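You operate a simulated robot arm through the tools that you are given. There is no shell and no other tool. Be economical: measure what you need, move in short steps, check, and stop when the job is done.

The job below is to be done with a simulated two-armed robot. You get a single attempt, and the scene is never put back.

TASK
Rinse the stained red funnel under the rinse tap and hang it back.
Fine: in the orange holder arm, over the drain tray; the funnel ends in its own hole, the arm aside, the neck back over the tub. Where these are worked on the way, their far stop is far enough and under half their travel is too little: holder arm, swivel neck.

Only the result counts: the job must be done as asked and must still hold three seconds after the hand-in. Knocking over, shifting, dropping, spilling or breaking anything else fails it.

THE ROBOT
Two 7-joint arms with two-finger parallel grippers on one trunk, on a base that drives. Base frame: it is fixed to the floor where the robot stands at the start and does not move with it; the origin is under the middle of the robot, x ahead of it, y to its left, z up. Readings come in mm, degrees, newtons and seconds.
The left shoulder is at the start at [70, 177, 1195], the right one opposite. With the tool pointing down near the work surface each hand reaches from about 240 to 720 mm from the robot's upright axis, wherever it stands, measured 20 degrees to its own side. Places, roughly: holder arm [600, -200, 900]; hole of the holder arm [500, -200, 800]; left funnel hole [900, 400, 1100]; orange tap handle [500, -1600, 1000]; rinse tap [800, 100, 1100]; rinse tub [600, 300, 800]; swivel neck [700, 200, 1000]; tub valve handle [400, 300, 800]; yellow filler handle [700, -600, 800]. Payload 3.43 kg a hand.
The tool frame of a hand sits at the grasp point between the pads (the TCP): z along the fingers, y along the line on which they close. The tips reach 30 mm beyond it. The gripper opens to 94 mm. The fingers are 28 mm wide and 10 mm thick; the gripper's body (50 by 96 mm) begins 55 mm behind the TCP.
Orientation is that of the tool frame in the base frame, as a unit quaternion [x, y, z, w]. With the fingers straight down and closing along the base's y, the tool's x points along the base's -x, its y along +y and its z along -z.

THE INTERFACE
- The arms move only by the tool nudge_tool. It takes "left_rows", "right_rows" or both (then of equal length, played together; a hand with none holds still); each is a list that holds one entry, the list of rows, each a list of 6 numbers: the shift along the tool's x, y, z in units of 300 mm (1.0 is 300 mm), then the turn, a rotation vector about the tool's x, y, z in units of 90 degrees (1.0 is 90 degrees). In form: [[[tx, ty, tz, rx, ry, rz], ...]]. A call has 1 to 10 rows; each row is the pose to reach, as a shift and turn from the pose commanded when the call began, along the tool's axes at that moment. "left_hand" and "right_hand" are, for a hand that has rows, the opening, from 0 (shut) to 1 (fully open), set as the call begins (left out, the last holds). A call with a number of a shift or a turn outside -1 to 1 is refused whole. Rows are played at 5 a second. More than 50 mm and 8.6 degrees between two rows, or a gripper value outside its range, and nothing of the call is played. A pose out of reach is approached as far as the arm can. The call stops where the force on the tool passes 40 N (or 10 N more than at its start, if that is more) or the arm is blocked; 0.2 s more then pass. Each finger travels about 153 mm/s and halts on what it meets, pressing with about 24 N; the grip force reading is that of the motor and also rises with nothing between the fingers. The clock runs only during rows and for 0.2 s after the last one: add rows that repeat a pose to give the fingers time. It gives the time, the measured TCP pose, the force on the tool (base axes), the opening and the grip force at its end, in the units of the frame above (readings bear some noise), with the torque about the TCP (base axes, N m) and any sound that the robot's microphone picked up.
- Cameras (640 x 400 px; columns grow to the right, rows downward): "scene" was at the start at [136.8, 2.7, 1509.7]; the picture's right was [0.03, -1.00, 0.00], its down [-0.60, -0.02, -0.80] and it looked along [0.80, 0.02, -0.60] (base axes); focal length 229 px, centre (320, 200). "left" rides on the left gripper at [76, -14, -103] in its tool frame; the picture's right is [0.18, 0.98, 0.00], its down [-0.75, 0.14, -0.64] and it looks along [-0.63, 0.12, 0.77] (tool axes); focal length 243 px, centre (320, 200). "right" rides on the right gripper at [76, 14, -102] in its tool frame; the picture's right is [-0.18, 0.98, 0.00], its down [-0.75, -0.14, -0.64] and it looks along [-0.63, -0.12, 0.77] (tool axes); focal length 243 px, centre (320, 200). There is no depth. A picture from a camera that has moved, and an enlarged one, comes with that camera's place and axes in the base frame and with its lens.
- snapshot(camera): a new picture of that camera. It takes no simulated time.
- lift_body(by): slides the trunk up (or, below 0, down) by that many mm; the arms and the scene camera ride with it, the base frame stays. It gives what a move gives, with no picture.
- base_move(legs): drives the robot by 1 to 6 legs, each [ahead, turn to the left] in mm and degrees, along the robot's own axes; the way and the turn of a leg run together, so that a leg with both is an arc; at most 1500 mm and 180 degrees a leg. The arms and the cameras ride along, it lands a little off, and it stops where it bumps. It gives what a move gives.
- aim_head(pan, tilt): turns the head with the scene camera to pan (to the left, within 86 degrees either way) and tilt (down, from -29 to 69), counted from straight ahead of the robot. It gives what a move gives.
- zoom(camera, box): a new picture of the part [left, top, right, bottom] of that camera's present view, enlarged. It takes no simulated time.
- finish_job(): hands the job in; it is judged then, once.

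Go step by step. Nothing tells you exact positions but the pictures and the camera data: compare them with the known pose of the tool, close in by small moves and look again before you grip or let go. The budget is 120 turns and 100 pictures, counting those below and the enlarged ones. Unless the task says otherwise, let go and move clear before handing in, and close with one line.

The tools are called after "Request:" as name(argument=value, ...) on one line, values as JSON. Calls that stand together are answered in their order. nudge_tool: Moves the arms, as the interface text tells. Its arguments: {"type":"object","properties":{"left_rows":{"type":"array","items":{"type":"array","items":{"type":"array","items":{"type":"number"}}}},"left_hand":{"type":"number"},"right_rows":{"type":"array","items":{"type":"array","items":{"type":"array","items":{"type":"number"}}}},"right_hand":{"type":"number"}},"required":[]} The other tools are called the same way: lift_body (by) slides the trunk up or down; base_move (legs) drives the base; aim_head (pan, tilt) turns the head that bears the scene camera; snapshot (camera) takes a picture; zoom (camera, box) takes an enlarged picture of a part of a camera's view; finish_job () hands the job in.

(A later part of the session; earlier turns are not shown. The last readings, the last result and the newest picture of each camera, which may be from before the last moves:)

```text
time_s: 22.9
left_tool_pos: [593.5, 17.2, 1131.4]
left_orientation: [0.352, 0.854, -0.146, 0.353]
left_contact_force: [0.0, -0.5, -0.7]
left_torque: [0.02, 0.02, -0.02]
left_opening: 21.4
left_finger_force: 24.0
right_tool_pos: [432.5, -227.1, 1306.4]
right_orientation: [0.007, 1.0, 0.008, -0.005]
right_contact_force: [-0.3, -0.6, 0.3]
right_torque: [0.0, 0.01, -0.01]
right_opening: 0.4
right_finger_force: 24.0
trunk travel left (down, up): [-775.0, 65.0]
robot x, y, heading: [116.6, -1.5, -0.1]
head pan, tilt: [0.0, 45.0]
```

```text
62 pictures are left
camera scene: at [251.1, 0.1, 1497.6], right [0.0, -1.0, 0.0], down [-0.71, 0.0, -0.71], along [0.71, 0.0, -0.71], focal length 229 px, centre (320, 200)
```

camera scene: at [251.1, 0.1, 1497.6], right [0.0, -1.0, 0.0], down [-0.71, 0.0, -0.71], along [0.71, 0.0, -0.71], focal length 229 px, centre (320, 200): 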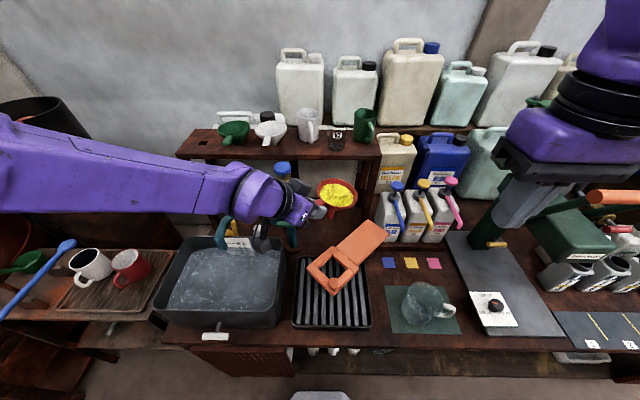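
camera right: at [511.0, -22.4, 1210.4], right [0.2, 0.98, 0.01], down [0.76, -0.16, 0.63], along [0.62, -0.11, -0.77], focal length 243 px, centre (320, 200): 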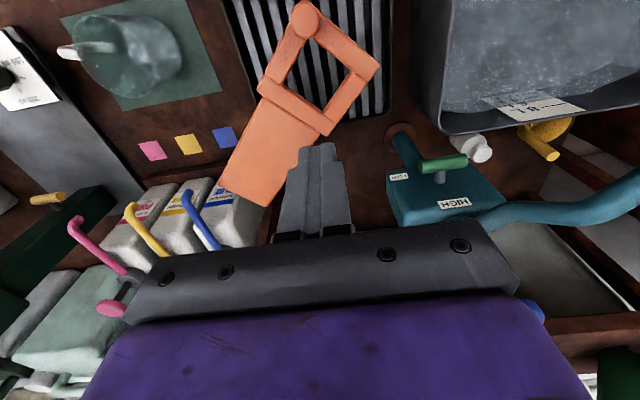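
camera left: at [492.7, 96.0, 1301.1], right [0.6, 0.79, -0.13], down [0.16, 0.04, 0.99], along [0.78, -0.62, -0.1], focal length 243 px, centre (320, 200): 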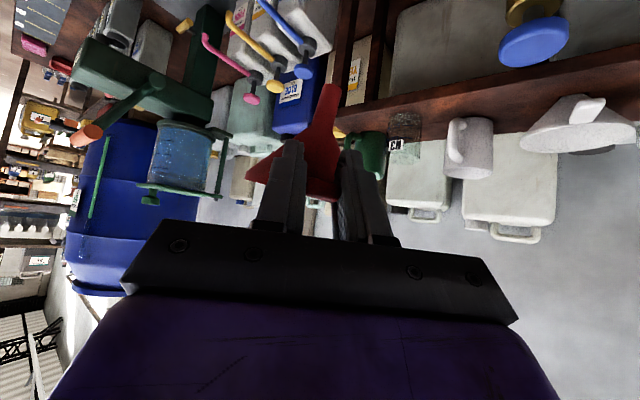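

Reach is fine here. I'll shift to (532, 11) and 30 mm lower and look at funnel versus hole.

Request:
nudge_tool(left_rows=[[[0.06, -0.04, 0.02, 0, 0, 0], [0.11, -0.1, 0.02, 0, 0, 0], [0.163, -0.158, -0.021, 0, 0, 0]]])

Request:
snapshot(camera="scene")

Request:
snapshot(camera="left")

Request:
zoom(camera="right", box=[240, 0, 560, 200])

```text
time_s: 23.7
left_tool_pos: [542.3, 35.1, 1112.6]
left_orientation: [0.356, 0.853, -0.149, 0.353]
left_contact_force: [-0.3, -0.4, -0.4]
left_torque: [0.0, 0.02, 0.0]
left_opening: 21.4
left_finger_force: 23.8
left hand out of reach, approached as far as the arm can: row 2, 3
right_tool_pos: [429.9, -224.9, 1307.5]
right_orientation: [0.007, 1.0, 0.006, -0.004]
right_contact_force: [0.5, 0.5, -0.3]
right_torque: [-0.01, 0.02, -0.03]
right_opening: 0.0
right_finger_force: 23.8
trunk travel left (down, up): [-775.0, 65.0]
robot x, y, heading: [117.8, 0.6, -0.1]
head pan, tilt: [0.0, 45.0]
```

```text
61 pictures are left
camera scene: at [248.3, 1.8, 1497.8], right [0.0, -1.0, 0.0], down [-0.71, 0.0, -0.71], along [0.71, 0.0, -0.71], focal length 229 px, centre (320, 200)
```

scene: 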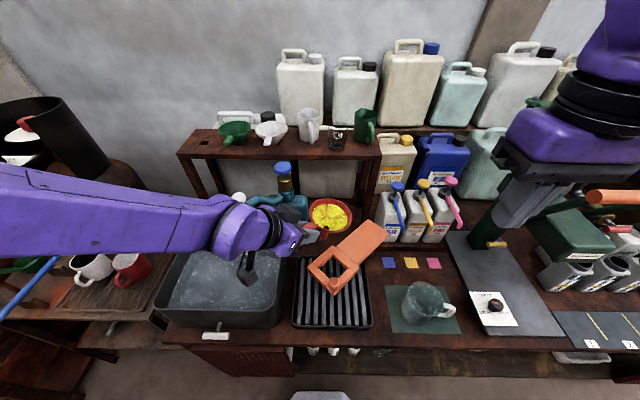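

```text
60 pictures are left
camera left: at [442.9, 116.0, 1129.9], right [0.61, 0.78, -0.13], down [0.16, 0.05, 0.99], along [0.78, -0.62, -0.1], focal length 243 px, centre (320, 200)
```

left: 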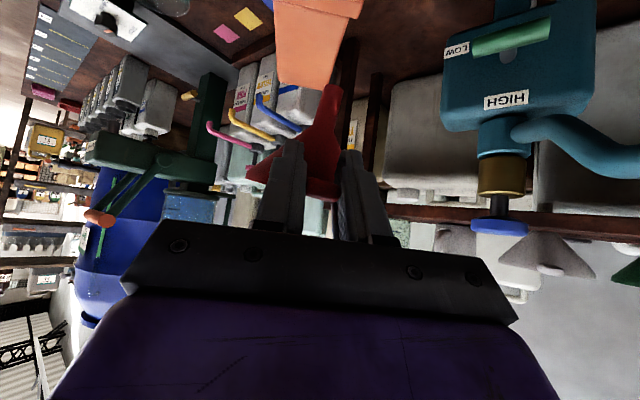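

```text
2.00 times, centred on (400, 100) of right
camera zoom: at [354.2, -210.7, 1411.4], right [0.2, 0.98, 0.01], down [0.76, -0.16, 0.63], along [0.62, -0.11, -0.77], focal length 485 px, centre (160, 400)
```

zoom: 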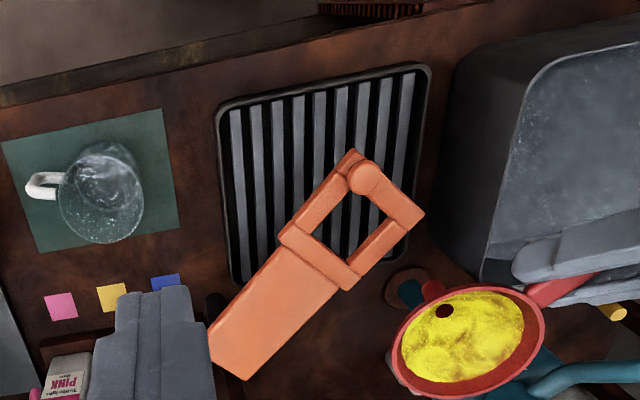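

The folded arm can't quite reach with this wrist pose. I'll drive the robot back 130 mm to give the arm room, then move the hand forward again.

Request:
base_move(legs=[[-130, 0]])

```text
time_s: 25.0
left_tool_pos: [414.9, 35.0, 1111.0]
left_orientation: [0.356, 0.854, -0.149, 0.35]
left_contact_force: [0.2, 0.3, -0.8]
left_torque: [0.0, 0.05, 0.04]
left_opening: 21.0
left_finger_force: 24.3
right_tool_pos: [304.1, -226.7, 1306.5]
right_orientation: [0.006, 1.0, 0.008, -0.006]
right_contact_force: [-0.9, 0.3, 0.0]
right_torque: [0.02, 0.03, 0.01]
right_opening: 0.1
right_finger_force: 24.3
trunk travel left (down, up): [-775.0, 65.0]
robot x, y, heading: [-8.7, 2.3, 0.1]
head pan, tilt: [0.0, 45.0]
```

Request:
nudge_tool(left_rows=[[[-0.052, 0.055, 0.065, 0, 0, 0], [-0.104, 0.11, 0.13, 0, 0, 0], [-0.157, 0.164, 0.196, 0, 0, 0], [-0.209, 0.219, 0.261, 0, 0, 0]]])

Request:
snapshot(camera="scene")

Request:
snapshot(camera="left")

```text
time_s: 26.0
left_tool_pos: [533.4, 9.0, 1099.0]
left_orientation: [0.355, 0.854, -0.149, 0.351]
left_contact_force: [0.0, -0.4, -1.1]
left_torque: [0.01, 0.05, -0.03]
left_opening: 21.4
left_finger_force: 23.9
right_tool_pos: [305.7, -227.1, 1306.5]
right_orientation: [0.006, 1.0, 0.008, -0.007]
right_contact_force: [0.4, -1.1, 0.3]
right_torque: [-0.01, 0.01, 0.04]
right_opening: 0.3
right_finger_force: 24.2
trunk travel left (down, up): [-775.0, 65.0]
robot x, y, heading: [-8.1, 0.2, -0.0]
head pan, tilt: [0.0, 45.0]
```

```text
58 pictures are left
camera scene: at [123.5, 0.2, 1497.4], right [0.0, -1.0, 0.0], down [-0.71, 0.0, -0.71], along [0.71, 0.0, -0.71], focal length 229 px, centre (320, 200)
```

scene: 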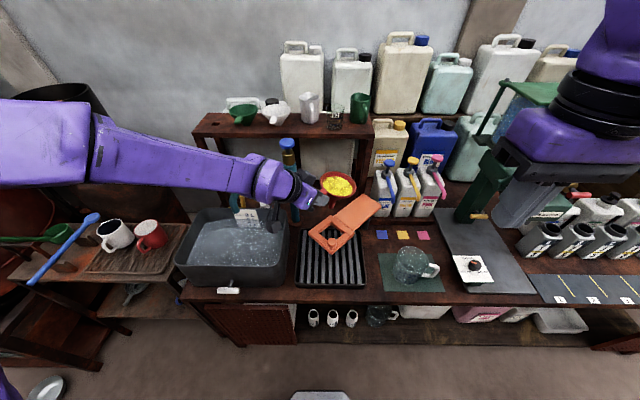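

```text
57 pictures are left
camera left: at [434.2, 90.1, 1117.4], right [0.61, 0.78, -0.13], down [0.16, 0.04, 0.99], along [0.78, -0.62, -0.1], focal length 243 px, centre (320, 200)
```

left: 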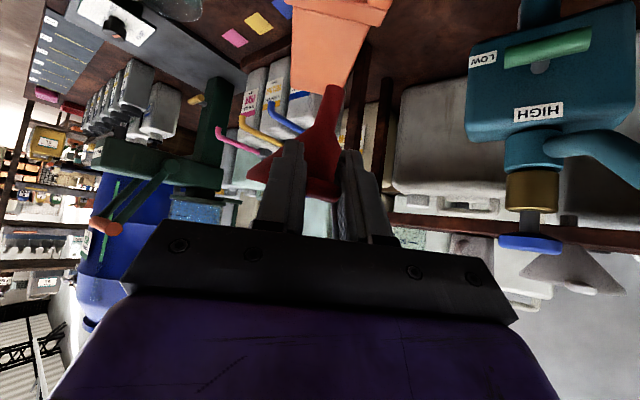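

In position above the holder. I'll lower to TCP z≈1035 (spout tip ~938) and check the alignment from several views.

Request:
nudge_tool(left_rows=[[[0.075, 0, 0.075, 0, 0, 0], [0.151, 0, 0.151, 0, 0, 0]]])

Request:
zoom(camera="scene", box=[270, 160, 390, 280])

Request:
zoom(camera="left", box=[220, 0, 460, 220])

Request:
zoom(camera="right", box=[240, 0, 560, 200])

```text
time_s: 26.6
left_tool_pos: [533.4, 7.8, 1035.2]
left_orientation: [0.355, 0.854, -0.149, 0.351]
left_contact_force: [0.0, -1.0, -1.0]
left_torque: [-0.01, 0.02, -0.01]
left_opening: 21.2
left_finger_force: 24.1
right_tool_pos: [304.5, -227.5, 1306.4]
right_orientation: [0.006, 1.0, 0.008, -0.006]
right_contact_force: [-0.6, 0.3, -0.9]
right_torque: [-0.01, 0.0, -0.01]
right_opening: 0.0
right_finger_force: 24.3
trunk travel left (down, up): [-775.0, 65.0]
robot x, y, heading: [-11.4, 0.9, 0.1]
head pan, tilt: [0.0, 45.0]
```

```text
3.33 times, centred on (330, 220) of scene
camera zoom: at [123.1, 0.1, 1497.5], right [0.0, -1.0, 0.0], down [-0.71, 0.0, -0.71], along [0.71, 0.0, -0.71], focal length 763 px, centre (287, 133)
```

zoom: 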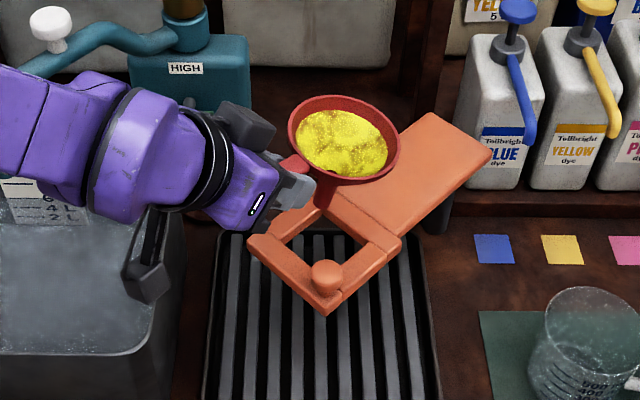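

```text
1.82 times, centred on (340, 110) of left
camera zoom: at [433.3, 89.4, 1053.1], right [0.61, 0.78, -0.13], down [0.16, 0.04, 0.99], along [0.78, -0.62, -0.1], focal length 441 px, centre (284, 364)
```

zoom: 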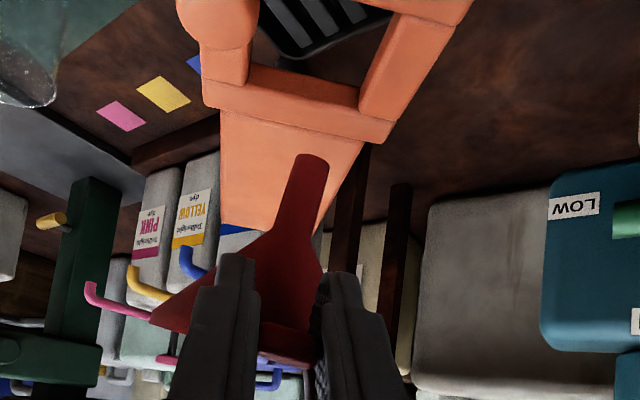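

```text
2.00 times, centred on (400, 100) of right
camera zoom: at [228.9, -212.4, 1410.2], right [0.2, 0.98, 0.01], down [0.76, -0.16, 0.63], along [0.62, -0.11, -0.78], focal length 485 px, centre (160, 400)
```

zoom: 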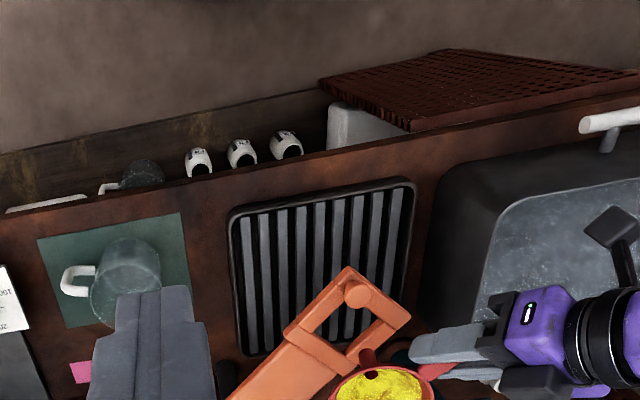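

The spout is within about 8 mm of the hole centre (575, -37). I'll nudge over slightly and lower to TCP z≈945, then look.

Request:
nudge_tool(left_rows=[[[0.06, -0.023, 0.046, 0, 0, 0], [0.112, -0.023, 0.098, 0, 0, 0], [0.165, -0.023, 0.151, 0, 0, 0], [0.219, -0.023, 0.205, 0, 0, 0]]])

Request:
zoom(camera="scene", box=[270, 160, 390, 280])

Request:
zoom(camera="left", box=[160, 0, 480, 220])

```text
time_s: 27.6
left_tool_pos: [523.9, 6.2, 947.5]
left_orientation: [0.355, 0.853, -0.149, 0.352]
left_contact_force: [-0.6, -0.6, -0.4]
left_torque: [0.01, 0.05, -0.01]
left_opening: 21.0
left_finger_force: 23.9
right_tool_pos: [302.9, -226.8, 1306.4]
right_orientation: [0.006, 1.0, 0.007, -0.005]
right_contact_force: [0.7, 0.4, -0.2]
right_torque: [0.01, 0.04, 0.0]
right_opening: 0.2
right_finger_force: 24.4
trunk travel left (down, up): [-775.0, 65.0]
robot x, y, heading: [-8.6, 2.2, 0.1]
head pan, tilt: [0.0, 45.0]
```

```text
3.33 times, centred on (330, 220) of scene
camera zoom: at [121.7, 0.0, 1497.6], right [0.0, -1.0, 0.0], down [-0.71, 0.0, -0.71], along [0.71, 0.0, -0.71], focal length 763 px, centre (287, 133)
```

zoom: 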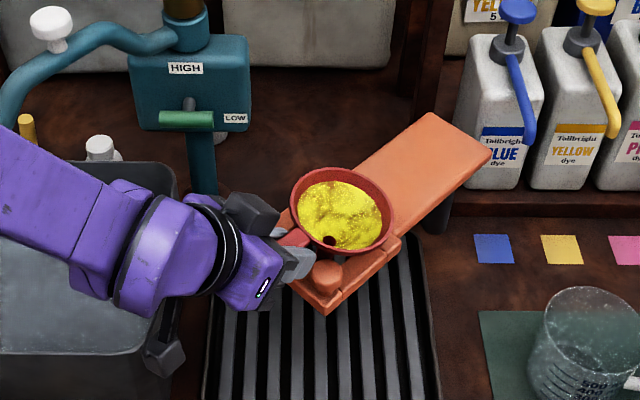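

```text
1.82 times, centred on (320, 110) of left
camera zoom: at [424.6, 87.0, 964.5], right [0.61, 0.78, -0.13], down [0.16, 0.04, 0.99], along [0.78, -0.62, -0.1], focal length 441 px, centre (320, 364)
```

zoom: 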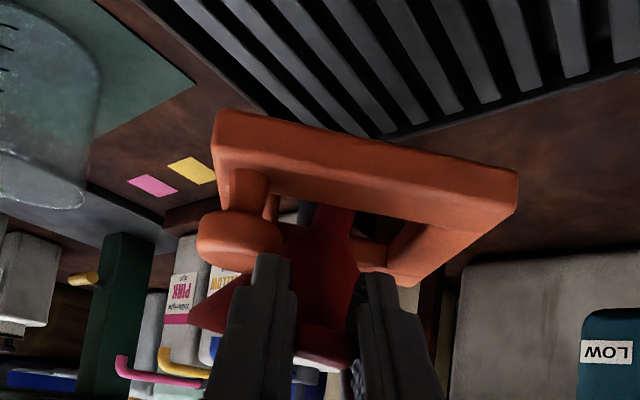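

The spout is in the hole, but the right finger would come down on the orange knob. I'll raise 60 mm and yaw another 22.5° about the funnel's axis so the hand clears the knob.

Request:
nudge_tool(left_rows=[[[-0.07, 0, -0.07, 0, 0, 0], [-0.141, 0, -0.141, 0, 0, 0], [-0.144, 0.027, -0.138, 0.059, 0, 0.059], [-0.147, 0.055, -0.136, 0.118, 0, 0.118], [-0.15, 0.082, -0.133, 0.177, 0, 0.177]]])

Request:
zoom(camera="scene", box=[270, 160, 390, 280])

Request:
zoom(camera="left", box=[160, 0, 480, 220])

```text
time_s: 28.8
left_tool_pos: [543.5, 22.9, 1006.2]
left_orientation: [0.516, 0.766, -0.215, 0.317]
left_contact_force: [0.1, 1.1, 0.2]
left_torque: [0.02, 0.03, 0.02]
left_opening: 21.0
left_finger_force: 24.4
right_tool_pos: [303.3, -225.7, 1307.1]
right_orientation: [0.006, 1.0, 0.008, -0.006]
right_contact_force: [-0.7, 0.0, 0.3]
right_torque: [0.0, -0.01, -0.01]
right_opening: 0.2
right_finger_force: 23.4
trunk travel left (down, up): [-775.0, 65.0]
robot x, y, heading: [-11.8, 1.3, -0.1]
head pan, tilt: [0.0, 45.0]
```

```text
3.33 times, centred on (330, 220) of scene
camera zoom: at [121.3, 1.1, 1497.6], right [0.0, -1.0, 0.0], down [-0.71, 0.0, -0.71], along [0.71, 0.0, -0.71], focal length 763 px, centre (287, 133)
```

zoom: 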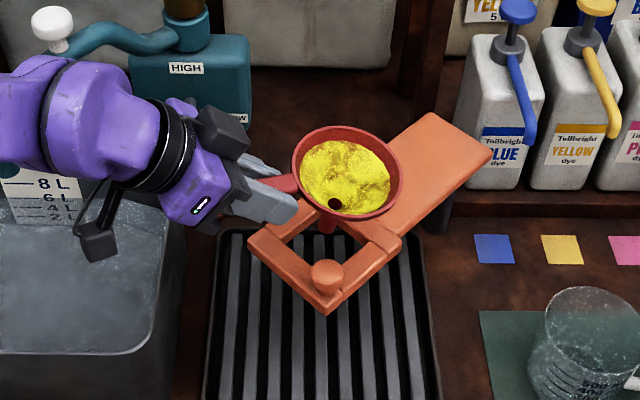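

```text
1.82 times, centred on (320, 110) of left
camera zoom: at [483.6, 134.7, 1023.6], right [0.86, 0.49, -0.13], down [0.16, -0.02, 0.99], along [0.48, -0.87, -0.1], focal length 441 px, centre (320, 364)
```

zoom: 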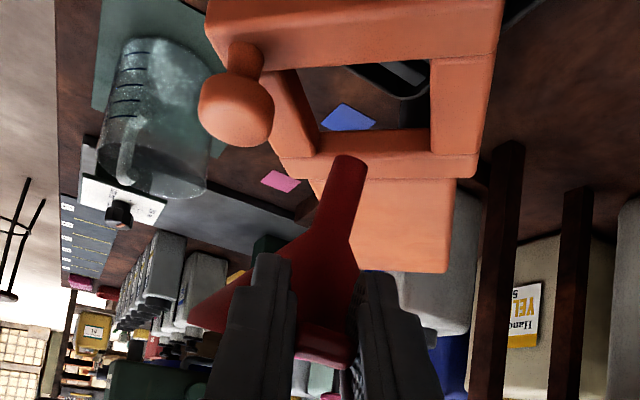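

Clear of the knob now and still centred. I'll lower to TCP z≈945 and then in small steps to contact.

Request:
nudge_tool(left_rows=[[[0.07, -0.003, 0.07, 0, 0, 0], [0.14, -0.006, 0.14, 0, 0, 0], [0.16, -0.006, 0.16, 0, 0, 0], [0.175, -0.006, 0.175, 0, 0, 0]]])

Request:
zoom(camera="scene", box=[270, 160, 390, 280])

Request:
zoom(camera="left", box=[160, 0, 480, 220])

```text
time_s: 29.8
left_tool_pos: [542.7, 20.1, 930.4]
left_orientation: [0.515, 0.767, -0.215, 0.316]
left_contact_force: [5.2, -4.1, 7.9]
left_torque: [-0.56, 0.0, 0.36]
left_opening: 22.7
left_finger_force: 23.7
right_tool_pos: [303.8, -226.3, 1307.2]
right_orientation: [0.006, 1.0, 0.008, -0.004]
right_contact_force: [1.0, 0.0, 0.4]
right_torque: [-0.02, -0.04, -0.01]
right_opening: 0.3
right_finger_force: 23.7
trunk travel left (down, up): [-775.0, 65.0]
robot x, y, heading: [-8.0, 4.9, -0.1]
head pan, tilt: [0.0, 45.0]
```

```text
3.33 times, centred on (330, 220) of scene
camera zoom: at [121.2, 0.0, 1497.6], right [0.0, -1.0, 0.0], down [-0.71, 0.0, -0.71], along [0.71, 0.0, -0.71], focal length 763 px, centre (287, 133)
```

zoom: 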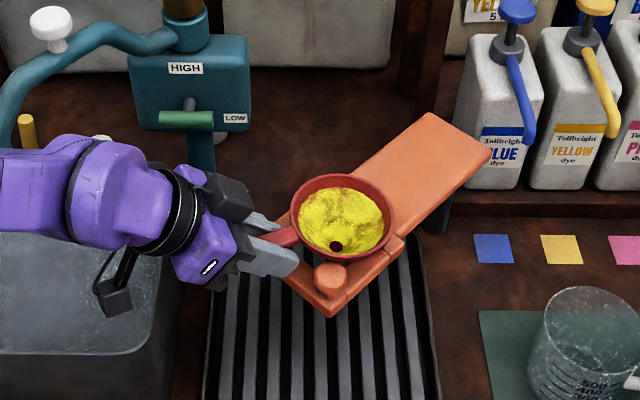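

```text
1.82 times, centred on (320, 110) of left
camera zoom: at [481.7, 132.7, 948.8], right [0.86, 0.49, -0.13], down [0.17, -0.02, 0.99], along [0.48, -0.87, -0.1], focal length 441 px, centre (320, 364)
```

zoom: 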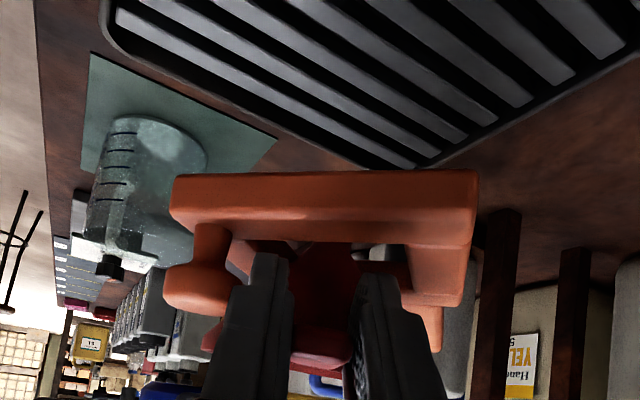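

It has seated (about 10 N of contact). I'll open just slightly to avoid the knob and then watch before withdrawing.

Request:
nudge_tool(left_rows=[[[0, 0, 0, 0, 0, 0], [0, 0, 0, 0, 0, 0]]], left_hand=0.32)

Request:
zoom(camera="left", box=[160, 0, 480, 220])

```text
time_s: 30.4
left_tool_pos: [542.2, 21.2, 931.0]
left_orientation: [0.515, 0.768, -0.214, 0.315]
left_contact_force: [0.6, 0.0, 0.3]
left_torque: [-0.01, -0.01, -0.04]
left_opening: 29.9
left_finger_force: 0.1
right_tool_pos: [302.0, -227.0, 1307.3]
right_orientation: [0.007, 1.0, 0.009, -0.005]
right_contact_force: [-0.1, 0.2, -0.1]
right_torque: [0.01, 0.02, 0.0]
right_opening: 0.0
right_finger_force: 24.3
trunk travel left (down, up): [-775.0, 65.0]
robot x, y, heading: [-11.9, 1.1, -0.2]
head pan, tilt: [0.0, 45.0]
```

```text
1.82 times, centred on (320, 110) of left
camera zoom: at [481.1, 133.3, 948.6], right [0.86, 0.49, -0.14], down [0.17, -0.02, 0.99], along [0.48, -0.87, -0.1], focal length 441 px, centre (320, 364)
```

zoom: 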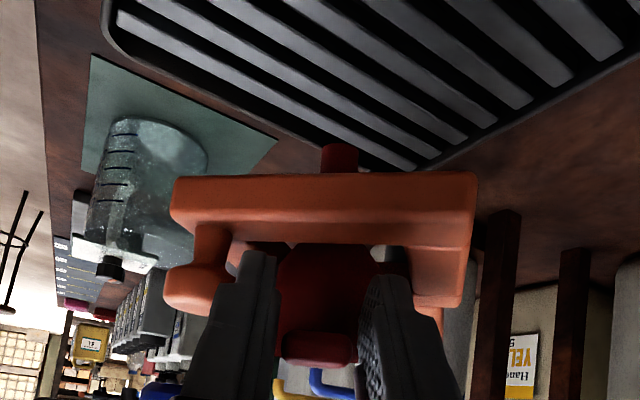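

The funnel has settled upright in the holder with the fingers free. I'll withdraw along the finger direction and up.

Request:
nudge_tool(left_rows=[[[0, 0, -0.1, 0, 0, 0], [0, 0, -0.25, 0, 0, 0], [-0.1, 0, -0.36, 0, 0, 0], [-0.2, 0, -0.45, 0, 0, 0]]])

Request:
snapshot(camera="scene")

Request:
zoom(camera="left", box=[160, 0, 480, 220])

```text
time_s: 31.4
left_tool_pos: [522.9, 70.0, 1071.7]
left_orientation: [0.515, 0.767, -0.214, 0.316]
left_contact_force: [0.4, 0.1, 1.0]
left_torque: [-0.01, 0.0, 0.01]
left_opening: 30.4
left_finger_force: 0.0
right_tool_pos: [302.3, -226.3, 1306.6]
right_orientation: [0.007, 1.0, 0.008, -0.005]
right_contact_force: [-0.6, 0.4, 0.1]
right_torque: [-0.02, 0.02, 0.0]
right_opening: 0.0
right_finger_force: 24.2
trunk travel left (down, up): [-775.0, 65.0]
robot x, y, heading: [-8.4, 1.7, 0.2]
head pan, tilt: [0.0, 45.0]
```

```text
46 pictures are left
camera scene: at [119.9, -0.3, 1497.7], right [0.0, -1.0, 0.0], down [-0.71, 0.0, -0.71], along [0.71, 0.0, -0.71], focal length 229 px, centre (320, 200)
```

scene: 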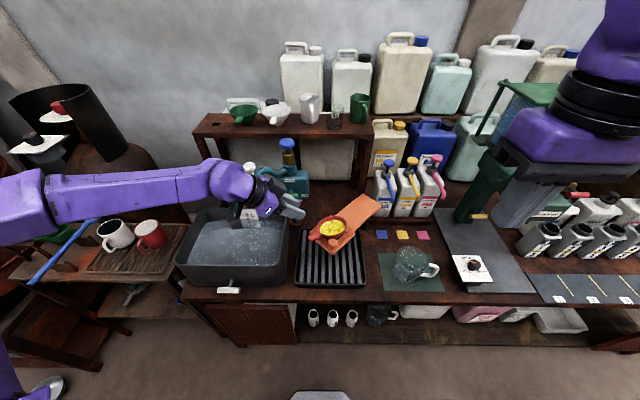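

```text
1.82 times, centred on (320, 110) of left
camera zoom: at [460.8, 182.1, 1088.0], right [0.86, 0.49, -0.13], down [0.16, -0.02, 0.99], along [0.48, -0.87, -0.1], focal length 441 px, centre (320, 364)
```

zoom: 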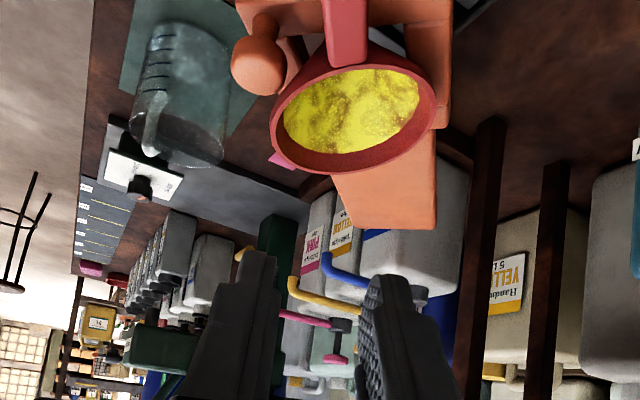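

The funnel sits well. By triangulation the white neck knob is near (650, 200, 1103), the neck pivot near (761, 105), and the neck must swing ~78° toward the tray. I'll raise the left hand and turn it to point straight down.

Request:
nudge_tool(left_rows=[[[-0.047, 0, -0.047, 0, 0.083, 0], [-0.094, 0, -0.094, 0, 0.167, 0], [-0.141, 0, -0.141, 0, 0.25, 0], [-0.189, 0, -0.189, 0, 0.333, 0], [-0.236, 0, -0.236, 0, 0.417, 0], [-0.283, 0, -0.283, 0, 0.5, 0]]])

Request:
nudge_tool(left_rows=[[[0, 0, -0.08, 0, 0, -0.074], [0, 0, -0.16, 0, 0, -0.147], [0, 0, -0.24, 0, 0, -0.22], [0, 0, -0.3, 0, 0, -0.294]]])

```text
time_s: 32.8
left_tool_pos: [522.2, 68.9, 1191.9]
left_orientation: [0.558, 0.83, 0.0, -0.003]
left_contact_force: [-0.2, 0.2, 0.1]
left_torque: [0.01, -0.02, -0.02]
left_opening: 30.0
left_finger_force: 0.1
right_tool_pos: [300.9, -227.4, 1305.7]
right_orientation: [0.006, 1.0, 0.008, -0.006]
right_contact_force: [0.1, -0.4, -0.2]
right_torque: [0.02, -0.01, 0.0]
right_opening: 0.0
right_finger_force: 23.8
trunk travel left (down, up): [-775.0, 65.0]
robot x, y, heading: [-12.2, 0.3, -0.2]
head pan, tilt: [0.0, 45.0]
```

```text
time_s: 33.8
left_tool_pos: [522.5, 69.9, 1280.2]
left_orientation: [0.352, 0.936, -0.001, -0.002]
left_contact_force: [0.4, -0.2, 0.2]
left_torque: [-0.01, 0.0, 0.02]
left_opening: 30.1
left_finger_force: 0.0
right_tool_pos: [302.2, -227.3, 1307.1]
right_orientation: [0.007, 1.0, 0.009, -0.006]
right_contact_force: [0.4, 0.0, -0.4]
right_torque: [0.01, 0.0, 0.03]
right_opening: 0.0
right_finger_force: 24.3
trunk travel left (down, up): [-775.0, 65.0]
robot x, y, heading: [-9.7, 0.2, -0.2]
head pan, tilt: [0.0, 45.0]
```

Now I drive forward 120 mm again and take a look.

Request:
base_move(legs=[[120, 0]])

Request:
snapshot(camera="left")

```text
time_s: 35.0
left_tool_pos: [641.3, 70.3, 1281.5]
left_orientation: [0.353, 0.936, -0.002, -0.003]
left_contact_force: [-0.5, 0.2, -0.7]
left_torque: [-0.01, -0.02, 0.01]
left_opening: 30.0
left_finger_force: 0.0
right_tool_pos: [421.3, -226.9, 1307.0]
right_orientation: [0.007, 1.0, 0.008, -0.005]
right_contact_force: [0.2, 0.8, -0.4]
right_torque: [0.0, -0.03, 0.03]
right_opening: 0.2
right_finger_force: 24.1
trunk travel left (down, up): [-775.0, 65.0]
robot x, y, heading: [109.6, 1.8, 0.2]
head pan, tilt: [0.0, 45.0]
```

```text
44 pictures are left
camera left: at [574.6, 110.9, 1382.5], right [0.51, 0.86, 0.0], down [0.66, -0.39, 0.64], along [0.55, -0.33, -0.77], focal length 243 px, centre (320, 200)
```

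left: 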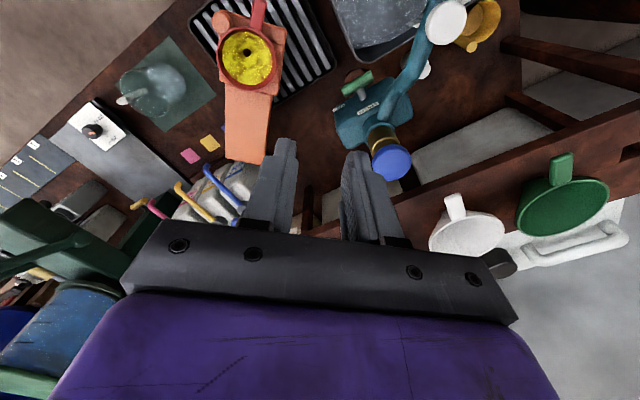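

Knob confirmed at (649, 202, 1103), blue knob at (761, 104, 1110). I'll go above the white knob with the fingers straddling the pipe.

Request:
nudge_tool(left_rows=[[[0.067, 0.088, 0.067, 0, 0, 0], [0.135, 0.175, 0.134, 0, 0, 0], [0.202, 0.263, 0.2, 0, 0, 0], [0.269, 0.35, 0.267, 0, 0, 0]]], left_hand=0.64)

Request:
snapshot(camera="left")

```text
time_s: 36.0
left_tool_pos: [650.5, 204.0, 1199.4]
left_orientation: [0.354, 0.935, -0.002, -0.002]
left_contact_force: [-0.1, -0.7, 0.3]
left_torque: [-0.02, -0.02, 0.02]
left_opening: 60.3
left_finger_force: 0.1
right_tool_pos: [421.2, -223.0, 1307.6]
right_orientation: [0.007, 1.0, 0.007, -0.005]
right_contact_force: [0.6, 0.2, 0.3]
right_torque: [-0.04, 0.01, -0.01]
right_opening: 0.0
right_finger_force: 23.8
trunk travel left (down, up): [-775.0, 65.0]
robot x, y, heading: [112.0, -1.3, 0.0]
head pan, tilt: [0.0, 45.0]
```

```text
43 pictures are left
camera left: at [583.9, 246.1, 1300.6], right [0.51, 0.86, 0.0], down [0.66, -0.39, 0.64], along [0.55, -0.33, -0.77], focal length 243 px, centre (320, 200)
```

left: 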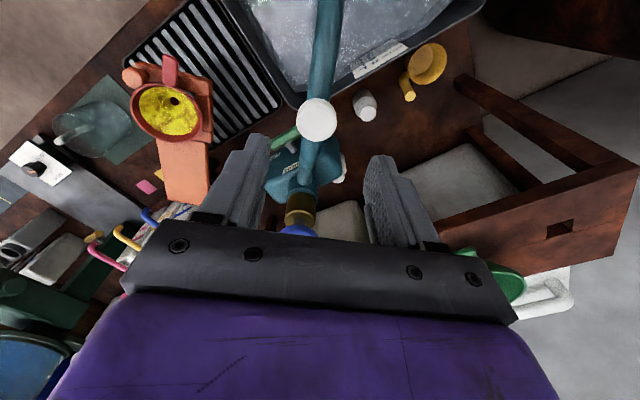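

Exactly over the knob. I'll descend 90 mm and close on it.

Request:
nudge_tool(left_rows=[[[0, 0, 0.1, 0, 0, 0], [0, 0, 0.2, 0, 0, 0], [0, 0, 0.3, 0, 0, 0]]])

Request:
nudge_tool(left_rows=[[[0, 0, 0, 0, 0, 0], [0, 0, 0, 0, 0, 0]]], left_hand=0)

Request:
snapshot(camera="left")

```text
time_s: 36.8
left_tool_pos: [651.0, 203.7, 1110.5]
left_orientation: [0.354, 0.935, -0.001, -0.002]
left_contact_force: [1.3, -0.1, 0.2]
left_torque: [0.01, 0.0, 0.0]
left_opening: 60.0
left_finger_force: 0.1
right_tool_pos: [423.1, -225.8, 1306.1]
right_orientation: [0.007, 1.0, 0.008, -0.006]
right_contact_force: [0.7, -0.2, -0.3]
right_torque: [0.0, -0.03, 0.01]
right_opening: 0.1
right_finger_force: 23.6
trunk travel left (down, up): [-775.0, 65.0]
robot x, y, heading: [107.5, 4.3, -0.2]
head pan, tilt: [0.0, 45.0]
```

```text
time_s: 37.4
left_tool_pos: [650.5, 202.8, 1110.6]
left_orientation: [0.353, 0.936, -0.001, -0.002]
left_contact_force: [-2.6, -3.8, -4.5]
left_torque: [-0.37, -0.74, 0.27]
left_opening: 33.5
left_finger_force: 45.1
right_tool_pos: [421.8, -227.8, 1306.8]
right_orientation: [0.007, 1.0, 0.008, -0.005]
right_contact_force: [-0.9, 0.1, -0.3]
right_torque: [-0.01, 0.01, 0.03]
right_opening: 0.0
right_finger_force: 23.6
trunk travel left (down, up): [-775.0, 65.0]
robot x, y, heading: [105.7, 1.4, 0.1]
head pan, tilt: [0.0, 45.0]
```

```text
42 pictures are left
camera left: at [583.6, 242.7, 1211.0], right [0.51, 0.86, 0.0], down [0.66, -0.39, 0.64], along [0.55, -0.33, -0.77], focal length 243 px, centre (320, 200)
```

left: 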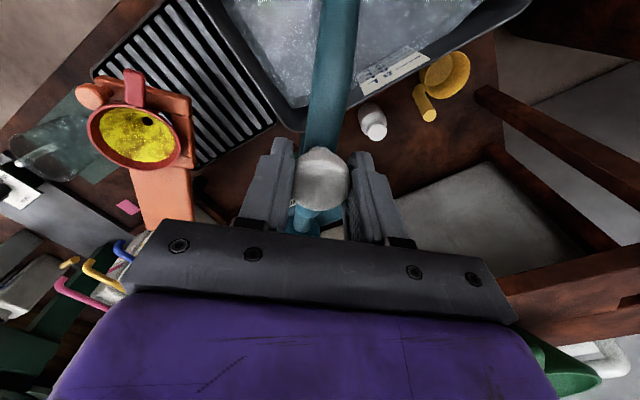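

The knob is gripped. I'll swing the neck along its arc (radius 148 about the pivot), turning the hand with it; first 39°.

Request:
nudge_tool(left_rows=[[[-0.0046, -0.0668, 0, 0, 0, -0.0867], [-0.0181, -0.1323, 0, 0, 0, -0.1733], [-0.0404, -0.1954, 0, 0, 0, -0.26], [-0.0711, -0.2549, 0, 0, 0, -0.3467], [-0.1097, -0.3096, 0, 0, 0, -0.4333]]])

Request:
snapshot(camera="left")

```text
time_s: 38.6
left_tool_pos: [616.6, 113.1, 1112.9]
left_orientation: [0.023, 1.0, 0.004, 0.002]
left_contact_force: [4.2, 3.5, -7.5]
left_torque: [0.16, -0.91, 0.61]
left_opening: 33.2
left_finger_force: 45.4
left hand out of reach, approached as far as the arm can: row 3, 4
right_tool_pos: [421.6, -228.8, 1307.0]
right_orientation: [0.006, 1.0, 0.008, -0.004]
right_contact_force: [0.9, -0.3, 0.6]
right_torque: [0.0, -0.01, 0.0]
right_opening: 0.0
right_finger_force: 23.9
trunk travel left (down, up): [-775.0, 65.0]
robot x, y, heading: [111.8, -0.3, 0.0]
head pan, tilt: [0.0, 45.0]
```

```text
41 pictures are left
camera left: at [539.4, 102.4, 1213.5], right [-0.14, 0.99, 0.01], down [0.76, 0.1, 0.65], along [0.64, 0.09, -0.76], focal length 243 px, centre (320, 200)
```

left: 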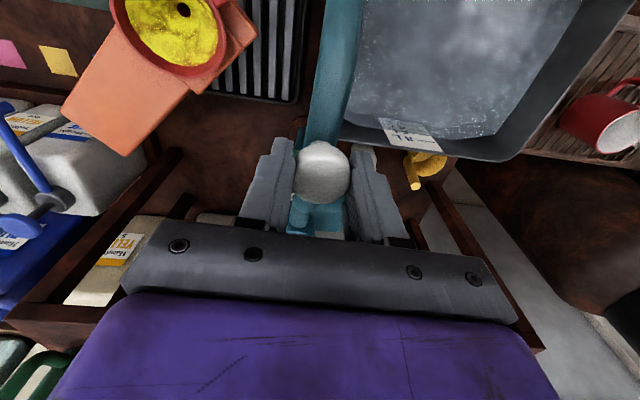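

Halfway round. I'll continue until the far stop.

Request:
nudge_tool(left_rows=[[[-0.0046, -0.0668, 0, 0, 0, -0.0867], [-0.0181, -0.1323, 0, 0, 0, -0.1733], [-0.0404, -0.1954, 0, 0, 0, -0.26], [-0.0711, -0.2549, 0, 0, 0, -0.3467], [-0.1097, -0.3096, 0, 0, 0, -0.4333], [-0.1552, -0.3587, 0, 0, 0, -0.52]]])

Request:
snapshot(camera="left")

Request:
snapshot(camera="scene")

```text
time_s: 40.0
left_tool_pos: [708.8, 68.7, 1245.2]
left_orientation: [-0.33, 0.943, 0.037, -0.028]
left_contact_force: [-0.3, 0.1, 0.1]
left_torque: [-0.01, -0.04, -0.02]
left_opening: 0.0
left_finger_force: 32.9
left hand out of reach, approached as far as the arm can: row 1, 2, 3, 4, 5, 6
right_tool_pos: [418.2, -225.1, 1308.1]
right_orientation: [0.005, 1.0, 0.006, -0.004]
right_contact_force: [0.6, 0.0, 1.3]
right_torque: [-0.02, -0.04, 0.01]
right_opening: 0.0
right_finger_force: 23.7
trunk travel left (down, up): [-775.0, 65.0]
robot x, y, heading: [107.3, 0.9, -0.1]
head pan, tilt: [0.0, 45.0]
```

```text
40 pictures are left
camera left: at [666.1, 5.3, 1346.7], right [-0.75, 0.65, 0.09], down [0.55, 0.55, 0.63], along [0.36, 0.53, -0.77], focal length 243 px, centre (320, 200)
```

left: 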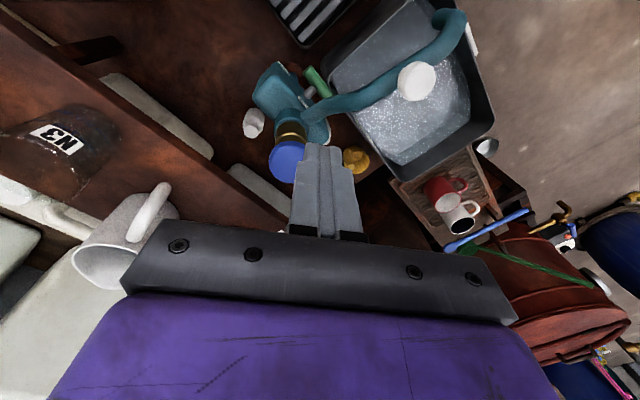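

```text
39 pictures are left
camera scene: at [238.1, 2.8, 1497.8], right [0.0, -1.0, 0.0], down [-0.71, 0.0, -0.71], along [0.71, 0.0, -0.71], focal length 229 px, centre (320, 200)
```

scene: 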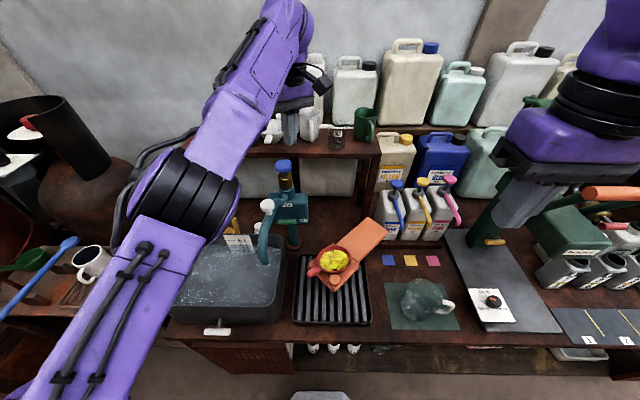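

The left arm hit a joint limit and slipped off the knob upward; nothing was disturbed and the neck stands halfway. I'll retract the left hand to the left and unwind it, then use the right hand to push the neck the rest of the way.

Request:
nudge_tool(left_rows=[[[-0.022, 0.104, -0.06, 0, 0, 0.086], [-0.044, 0.208, -0.1, 0, 0, 0.171], [-0.066, 0.312, -0.13, 0, 0, 0.257], [-0.088, 0.415, -0.15, 0, 0, 0.343], [-0.11, 0.52, -0.17, 0, 0, 0.429], [-0.131, 0.623, -0.19, 0, 0, 0.514], [-0.153, 0.727, -0.2, 0, 0, 0.6]]], left_hand=0.5)

Request:
snapshot(camera="scene")

```text
time_s: 41.6
left_tool_pos: [611.5, 262.5, 1321.9]
left_orientation: [0.137, 0.989, 0.021, -0.042]
left_contact_force: [-0.7, 0.5, -0.1]
left_torque: [-0.03, -0.04, 0.0]
left_opening: 47.0
left_finger_force: 0.1
left hand out of reach, approached as far as the arm can: row 1
right_tool_pos: [420.7, -225.7, 1308.0]
right_orientation: [0.006, 1.0, 0.006, -0.005]
right_contact_force: [-0.8, 0.2, 0.1]
right_torque: [0.0, 0.0, -0.01]
right_opening: 0.0
right_finger_force: 23.5
trunk travel left (down, up): [-775.0, 65.0]
robot x, y, heading: [111.0, 0.9, -0.2]
head pan, tilt: [0.0, 45.0]
```

```text
38 pictures are left
camera scene: at [238.6, 2.1, 1497.8], right [0.0, -1.0, 0.0], down [-0.71, 0.0, -0.71], along [0.71, 0.0, -0.71], focal length 229 px, centre (320, 200)
```

scene: 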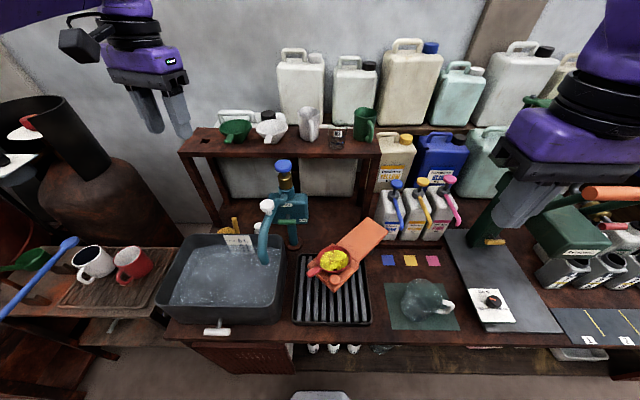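

The knob now sits near (613, 127). I'll move the left hand further left out of the way and bring the right hand across above.

Request:
nudge_tool(left_rows=[[[0.017, 0.06, 0, 0, 0, 0], [0.034, 0.12, 0, 0, 0, 0], [0.051, 0.18, 0, 0, 0, 0], [0.068, 0.24, 0, 0, 0, 0], [0.085, 0.3, 0, 0, 0, 0], [0.1, 0.36, 0, 0, 0, 0], [0.118, 0.42, 0, 0, 0, 0], [0.135, 0.48, 0, 0, 0, 0]]], right_rows=[[[-0.05, 0.1, 0.0125, 0, 0, 0], [-0.1, 0.2, 0.025, 0, 0, 0], [-0.15, 0.3, 0.0375, 0, 0, 0], [-0.2, 0.4, 0.05, 0, 0, 0], [-0.25, 0.5, 0.0625, 0, 0, 0], [-0.3, 0.6, 0.075, 0, 0, 0], [-0.35, 0.7, 0.0875, 0, 0, 0], [-0.4, 0.8, 0.1, 0, 0, 0]]])

Request:
nudge_tool(right_rows=[[[-0.07, 0.12, 0.06, 0, 0, 0], [-0.14, 0.25, 0.12, 0, 0, 0], [-0.21, 0.39, 0.18, 0, 0, 0], [-0.297, 0.527, 0.26, 0, 0, 0]]])

Request:
snapshot(camera="right")

```text
time_s: 43.4
left_tool_pos: [615.0, 415.3, 1327.3]
left_orientation: [0.134, 0.99, 0.02, -0.043]
left_contact_force: [0.0, 0.1, 0.0]
left_torque: [-0.07, 0.03, 0.01]
left_opening: 47.1
left_finger_force: 0.1
right_tool_pos: [546.4, 17.6, 1279.1]
right_orientation: [0.005, 1.0, 0.006, -0.004]
right_contact_force: [0.2, 0.6, 0.3]
right_torque: [-0.06, -0.01, 0.02]
right_opening: 0.1
right_finger_force: 24.4
trunk travel left (down, up): [-775.0, 65.0]
robot x, y, heading: [112.5, 1.6, -0.0]
head pan, tilt: [0.0, 45.0]
```

```text
refused: row 3 steps farther than a row can; nothing moved
```

```text
37 pictures are left
camera right: at [470.3, 31.4, 1382.8], right [0.2, 0.98, 0.01], down [0.76, -0.16, 0.63], along [0.62, -0.12, -0.77], focal length 243 px, centre (320, 200)
```

right: 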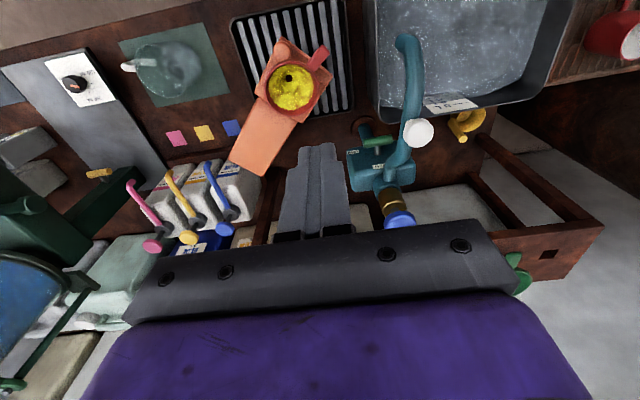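

Request:
nudge_tool(right_rows=[[[-0.047, 0.09, 0.03, 0, 0, 0], [-0.093, 0.18, 0.06, 0, 0, 0], [-0.14, 0.27, 0.1, 0, 0, 0], [-0.187, 0.36, 0.16, 0, 0, 0], [-0.233, 0.45, 0.24, 0, 0, 0], [-0.28, 0.533, 0.33, 0, 0, 0]]])

Request:
snapshot(camera="right")

```text
time_s: 44.8
left_tool_pos: [611.7, 409.9, 1328.6]
left_orientation: [0.133, 0.99, 0.022, -0.042]
left_contact_force: [-1.3, 0.0, 0.5]
left_torque: [-0.03, 0.01, -0.02]
left_opening: 47.1
left_finger_force: 0.0
right_tool_pos: [619.5, 139.5, 1206.7]
right_orientation: [0.005, 1.0, 0.007, -0.006]
right_contact_force: [0.4, 0.2, 0.4]
right_torque: [0.05, -0.03, -0.01]
right_opening: 0.0
right_finger_force: 23.8
right hand out of reach, approached as far as the arm can: row 5, 6
trunk travel left (down, up): [-775.0, 65.0]
robot x, y, heading: [109.4, 1.2, 0.2]
head pan, tilt: [0.0, 45.0]
```

```text
36 pictures are left
camera right: at [544.0, 153.8, 1309.5], right [0.19, 0.98, 0.01], down [0.76, -0.16, 0.63], along [0.62, -0.11, -0.77], focal length 243 px, centre (320, 200)
```

right: 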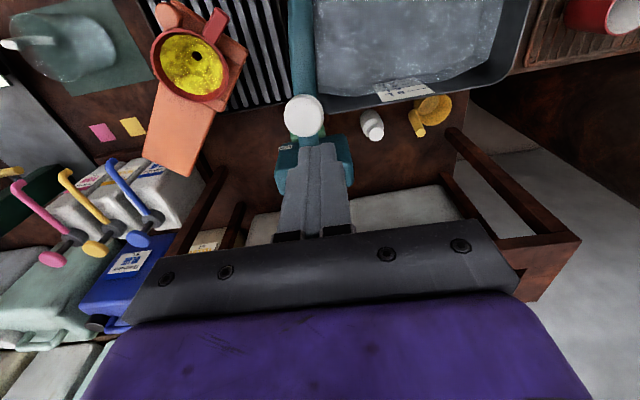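

The right arm also needs to twist for this reach. I'll yaw it 35° left while moving to the far side of the knob.

Request:
nudge_tool(right_rows=[[[0, 0, 0, 0, 0, -0.08], [-0.005, 0.01, 0, 0, 0, -0.16], [-0.01, 0.03, 0, 0, 0, -0.24], [-0.02, 0.07, 0.0, 0, 0, -0.32], [-0.033, 0.12, 0.0, 0, 0, -0.39]]])

Request:
snapshot(camera="right")

```text
time_s: 46.0
left_tool_pos: [614.0, 409.2, 1328.7]
left_orientation: [0.133, 0.99, 0.022, -0.042]
left_contact_force: [0.2, -0.8, 0.5]
left_torque: [0.06, 0.03, 0.02]
left_opening: 47.0
left_finger_force: 0.2
right_tool_pos: [633.2, 122.9, 1204.8]
right_orientation: [-0.276, 0.961, 0.01, -0.002]
right_contact_force: [-0.2, -0.3, -0.1]
right_torque: [0.01, 0.03, 0.02]
right_opening: 0.0
right_finger_force: 24.5
right hand out of reach, approached as far as the arm can: row 2, 3, 4, 5
trunk travel left (down, up): [-775.0, 65.0]
robot x, y, heading: [110.4, 2.8, 0.0]
head pan, tilt: [0.0, 45.0]
```

```text
35 pictures are left
camera right: at [561.6, 92.8, 1308.0], right [-0.37, 0.93, 0.02], down [0.72, 0.27, 0.64], along [0.59, 0.25, -0.77], focal length 243 px, centre (320, 200)
```

right: 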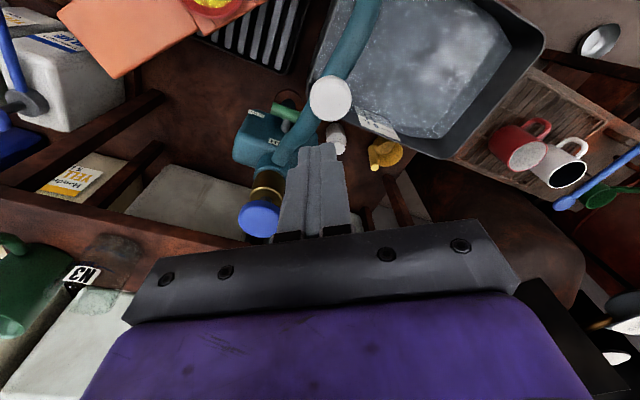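

The right arm lacks reach here, so I'll take it back and use the left hand instead, keeping a constant yaw of about -45° that it can hold.

Request:
nudge_tool(right_rows=[[[0.087, -0.044, -0.022, 0, 0, 0.051], [0.173, -0.087, -0.045, 0, 0, 0.102], [0.26, -0.131, -0.067, 0, 0, 0.153], [0.347, -0.174, -0.09, 0, 0, 0.203], [0.434, -0.218, -0.112, 0, 0, 0.254], [0.52, -0.261, -0.135, 0, 0, 0.305], [0.607, -0.305, -0.157, 0, 0, 0.356]]])

Request:
nudge_tool(right_rows=[[[0.051, -0.083, -0.022, 0, 0, 0], [0.102, -0.166, -0.045, 0, 0, 0], [0.153, -0.249, -0.067, 0, 0, 0], [0.204, -0.331, -0.09, 0, 0, 0], [0.255, -0.414, -0.112, 0, 0, 0], [0.306, -0.497, -0.135, 0, 0, 0], [0.357, -0.58, -0.157, 0, 0, 0]]])

```text
time_s: 47.6
left_tool_pos: [610.9, 408.9, 1328.8]
left_orientation: [0.133, 0.99, 0.022, -0.043]
left_contact_force: [-0.7, -0.6, 0.3]
left_torque: [-0.02, 0.0, -0.01]
left_opening: 47.3
left_finger_force: 0.1
right_tool_pos: [533.4, -58.1, 1250.3]
right_orientation: [-0.02, 1.0, 0.009, -0.005]
right_contact_force: [0.1, -0.8, 0.8]
right_torque: [0.02, 0.01, -0.02]
right_opening: 0.0
right_finger_force: 23.9
trunk travel left (down, up): [-775.0, 65.0]
robot x, y, heading: [107.1, 1.0, -0.2]
head pan, tilt: [0.0, 45.0]
```

```text
time_s: 49.2
left_tool_pos: [614.1, 409.4, 1330.0]
left_orientation: [0.135, 0.99, 0.023, -0.042]
left_contact_force: [-0.8, 0.3, -0.9]
left_torque: [0.0, -0.02, 0.03]
left_opening: 47.0
left_finger_force: 0.0
right_tool_pos: [434.9, -236.0, 1293.2]
right_orientation: [-0.021, 1.0, 0.008, -0.004]
right_contact_force: [0.0, 0.5, -0.2]
right_torque: [0.01, 0.0, 0.0]
right_opening: 0.0
right_finger_force: 23.7
trunk travel left (down, up): [-775.0, 65.0]
robot x, y, heading: [107.0, 0.6, -0.0]
head pan, tilt: [0.0, 45.0]
```

Request:
nudge_tool(left_rows=[[[-0.043, -0.111, 0.04, 0.003, -0.008, 0.047], [-0.086, -0.223, 0.1, 0.006, -0.016, 0.094], [-0.129, -0.334, 0.16, 0.009, -0.024, 0.141], [-0.171, -0.445, 0.23, 0.013, -0.033, 0.189], [-0.214, -0.556, 0.3, 0.016, -0.041, 0.236], [-0.257, -0.668, 0.37, 0.019, -0.049, 0.283], [-0.3, -0.779, 0.448, 0.022, -0.057, 0.33]]], left_hand=0)

Request:
snapshot(camera="left")

```text
time_s: 50.8
left_tool_pos: [629.2, 168.2, 1179.0]
left_orientation: [0.384, 0.923, -0.013, -0.005]
left_contact_force: [0.5, 0.2, 0.4]
left_torque: [-0.01, 0.02, 0.0]
left_opening: 0.0
left_finger_force: 23.7
right_tool_pos: [437.3, -235.7, 1294.1]
right_orientation: [-0.021, 1.0, 0.009, -0.005]
right_contact_force: [0.1, 0.2, -0.1]
right_torque: [0.0, 0.02, -0.01]
right_opening: 0.0
right_finger_force: 24.4
trunk travel left (down, up): [-775.0, 65.0]
robot x, y, heading: [112.4, 3.2, -0.2]
head pan, tilt: [0.0, 45.0]
```

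```text
34 pictures are left
camera left: at [566.1, 214.7, 1280.3], right [0.57, 0.82, -0.03], down [0.65, -0.42, 0.64], along [0.51, -0.38, -0.77], focal length 243 px, centre (320, 200)
```

left: 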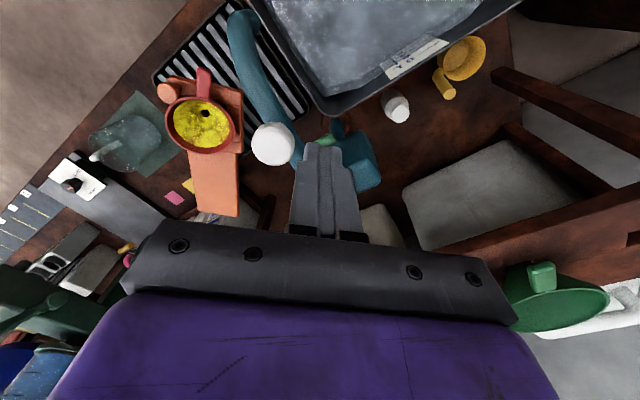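

The finger is on the far side of the neck. I'll lower it beside the knob and push along the arc, first part.

Request:
nudge_tool(left_rows=[[[0, 0, 0.13, 0, 0, 0], [0, 0, 0.26, 0, 0, 0], [-0.033, -0.085, 0.26, 0, 0, 0], [-0.066, -0.134, 0.26, 0, 0, 0], [-0.105, -0.18, 0.26, 0, 0, 0], [-0.15, -0.22, 0.26, 0, 0, 0]]])

Request:
snapshot(camera="left")

```text
time_s: 52.2
left_tool_pos: [610.2, 88.6, 1103.8]
left_orientation: [0.383, 0.924, -0.011, -0.006]
left_contact_force: [-0.2, 0.6, -0.4]
left_torque: [0.05, -0.01, -0.03]
left_opening: 0.1
left_finger_force: 24.5
right_tool_pos: [436.0, -236.9, 1293.8]
right_orientation: [-0.021, 1.0, 0.008, -0.005]
right_contact_force: [-0.2, 0.0, -0.3]
right_torque: [-0.01, 0.02, 0.01]
right_opening: 0.0
right_finger_force: 24.0
trunk travel left (down, up): [-775.0, 65.0]
robot x, y, heading: [114.3, -1.6, 0.2]
head pan, tilt: [0.0, 45.0]
```

```text
33 pictures are left
camera left: at [547.7, 134.2, 1204.9], right [0.57, 0.82, -0.03], down [0.64, -0.42, 0.64], along [0.51, -0.38, -0.77], focal length 243 px, centre (320, 200)
```

left: 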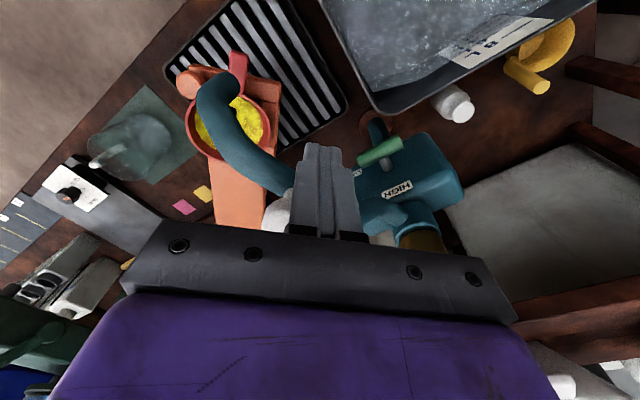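

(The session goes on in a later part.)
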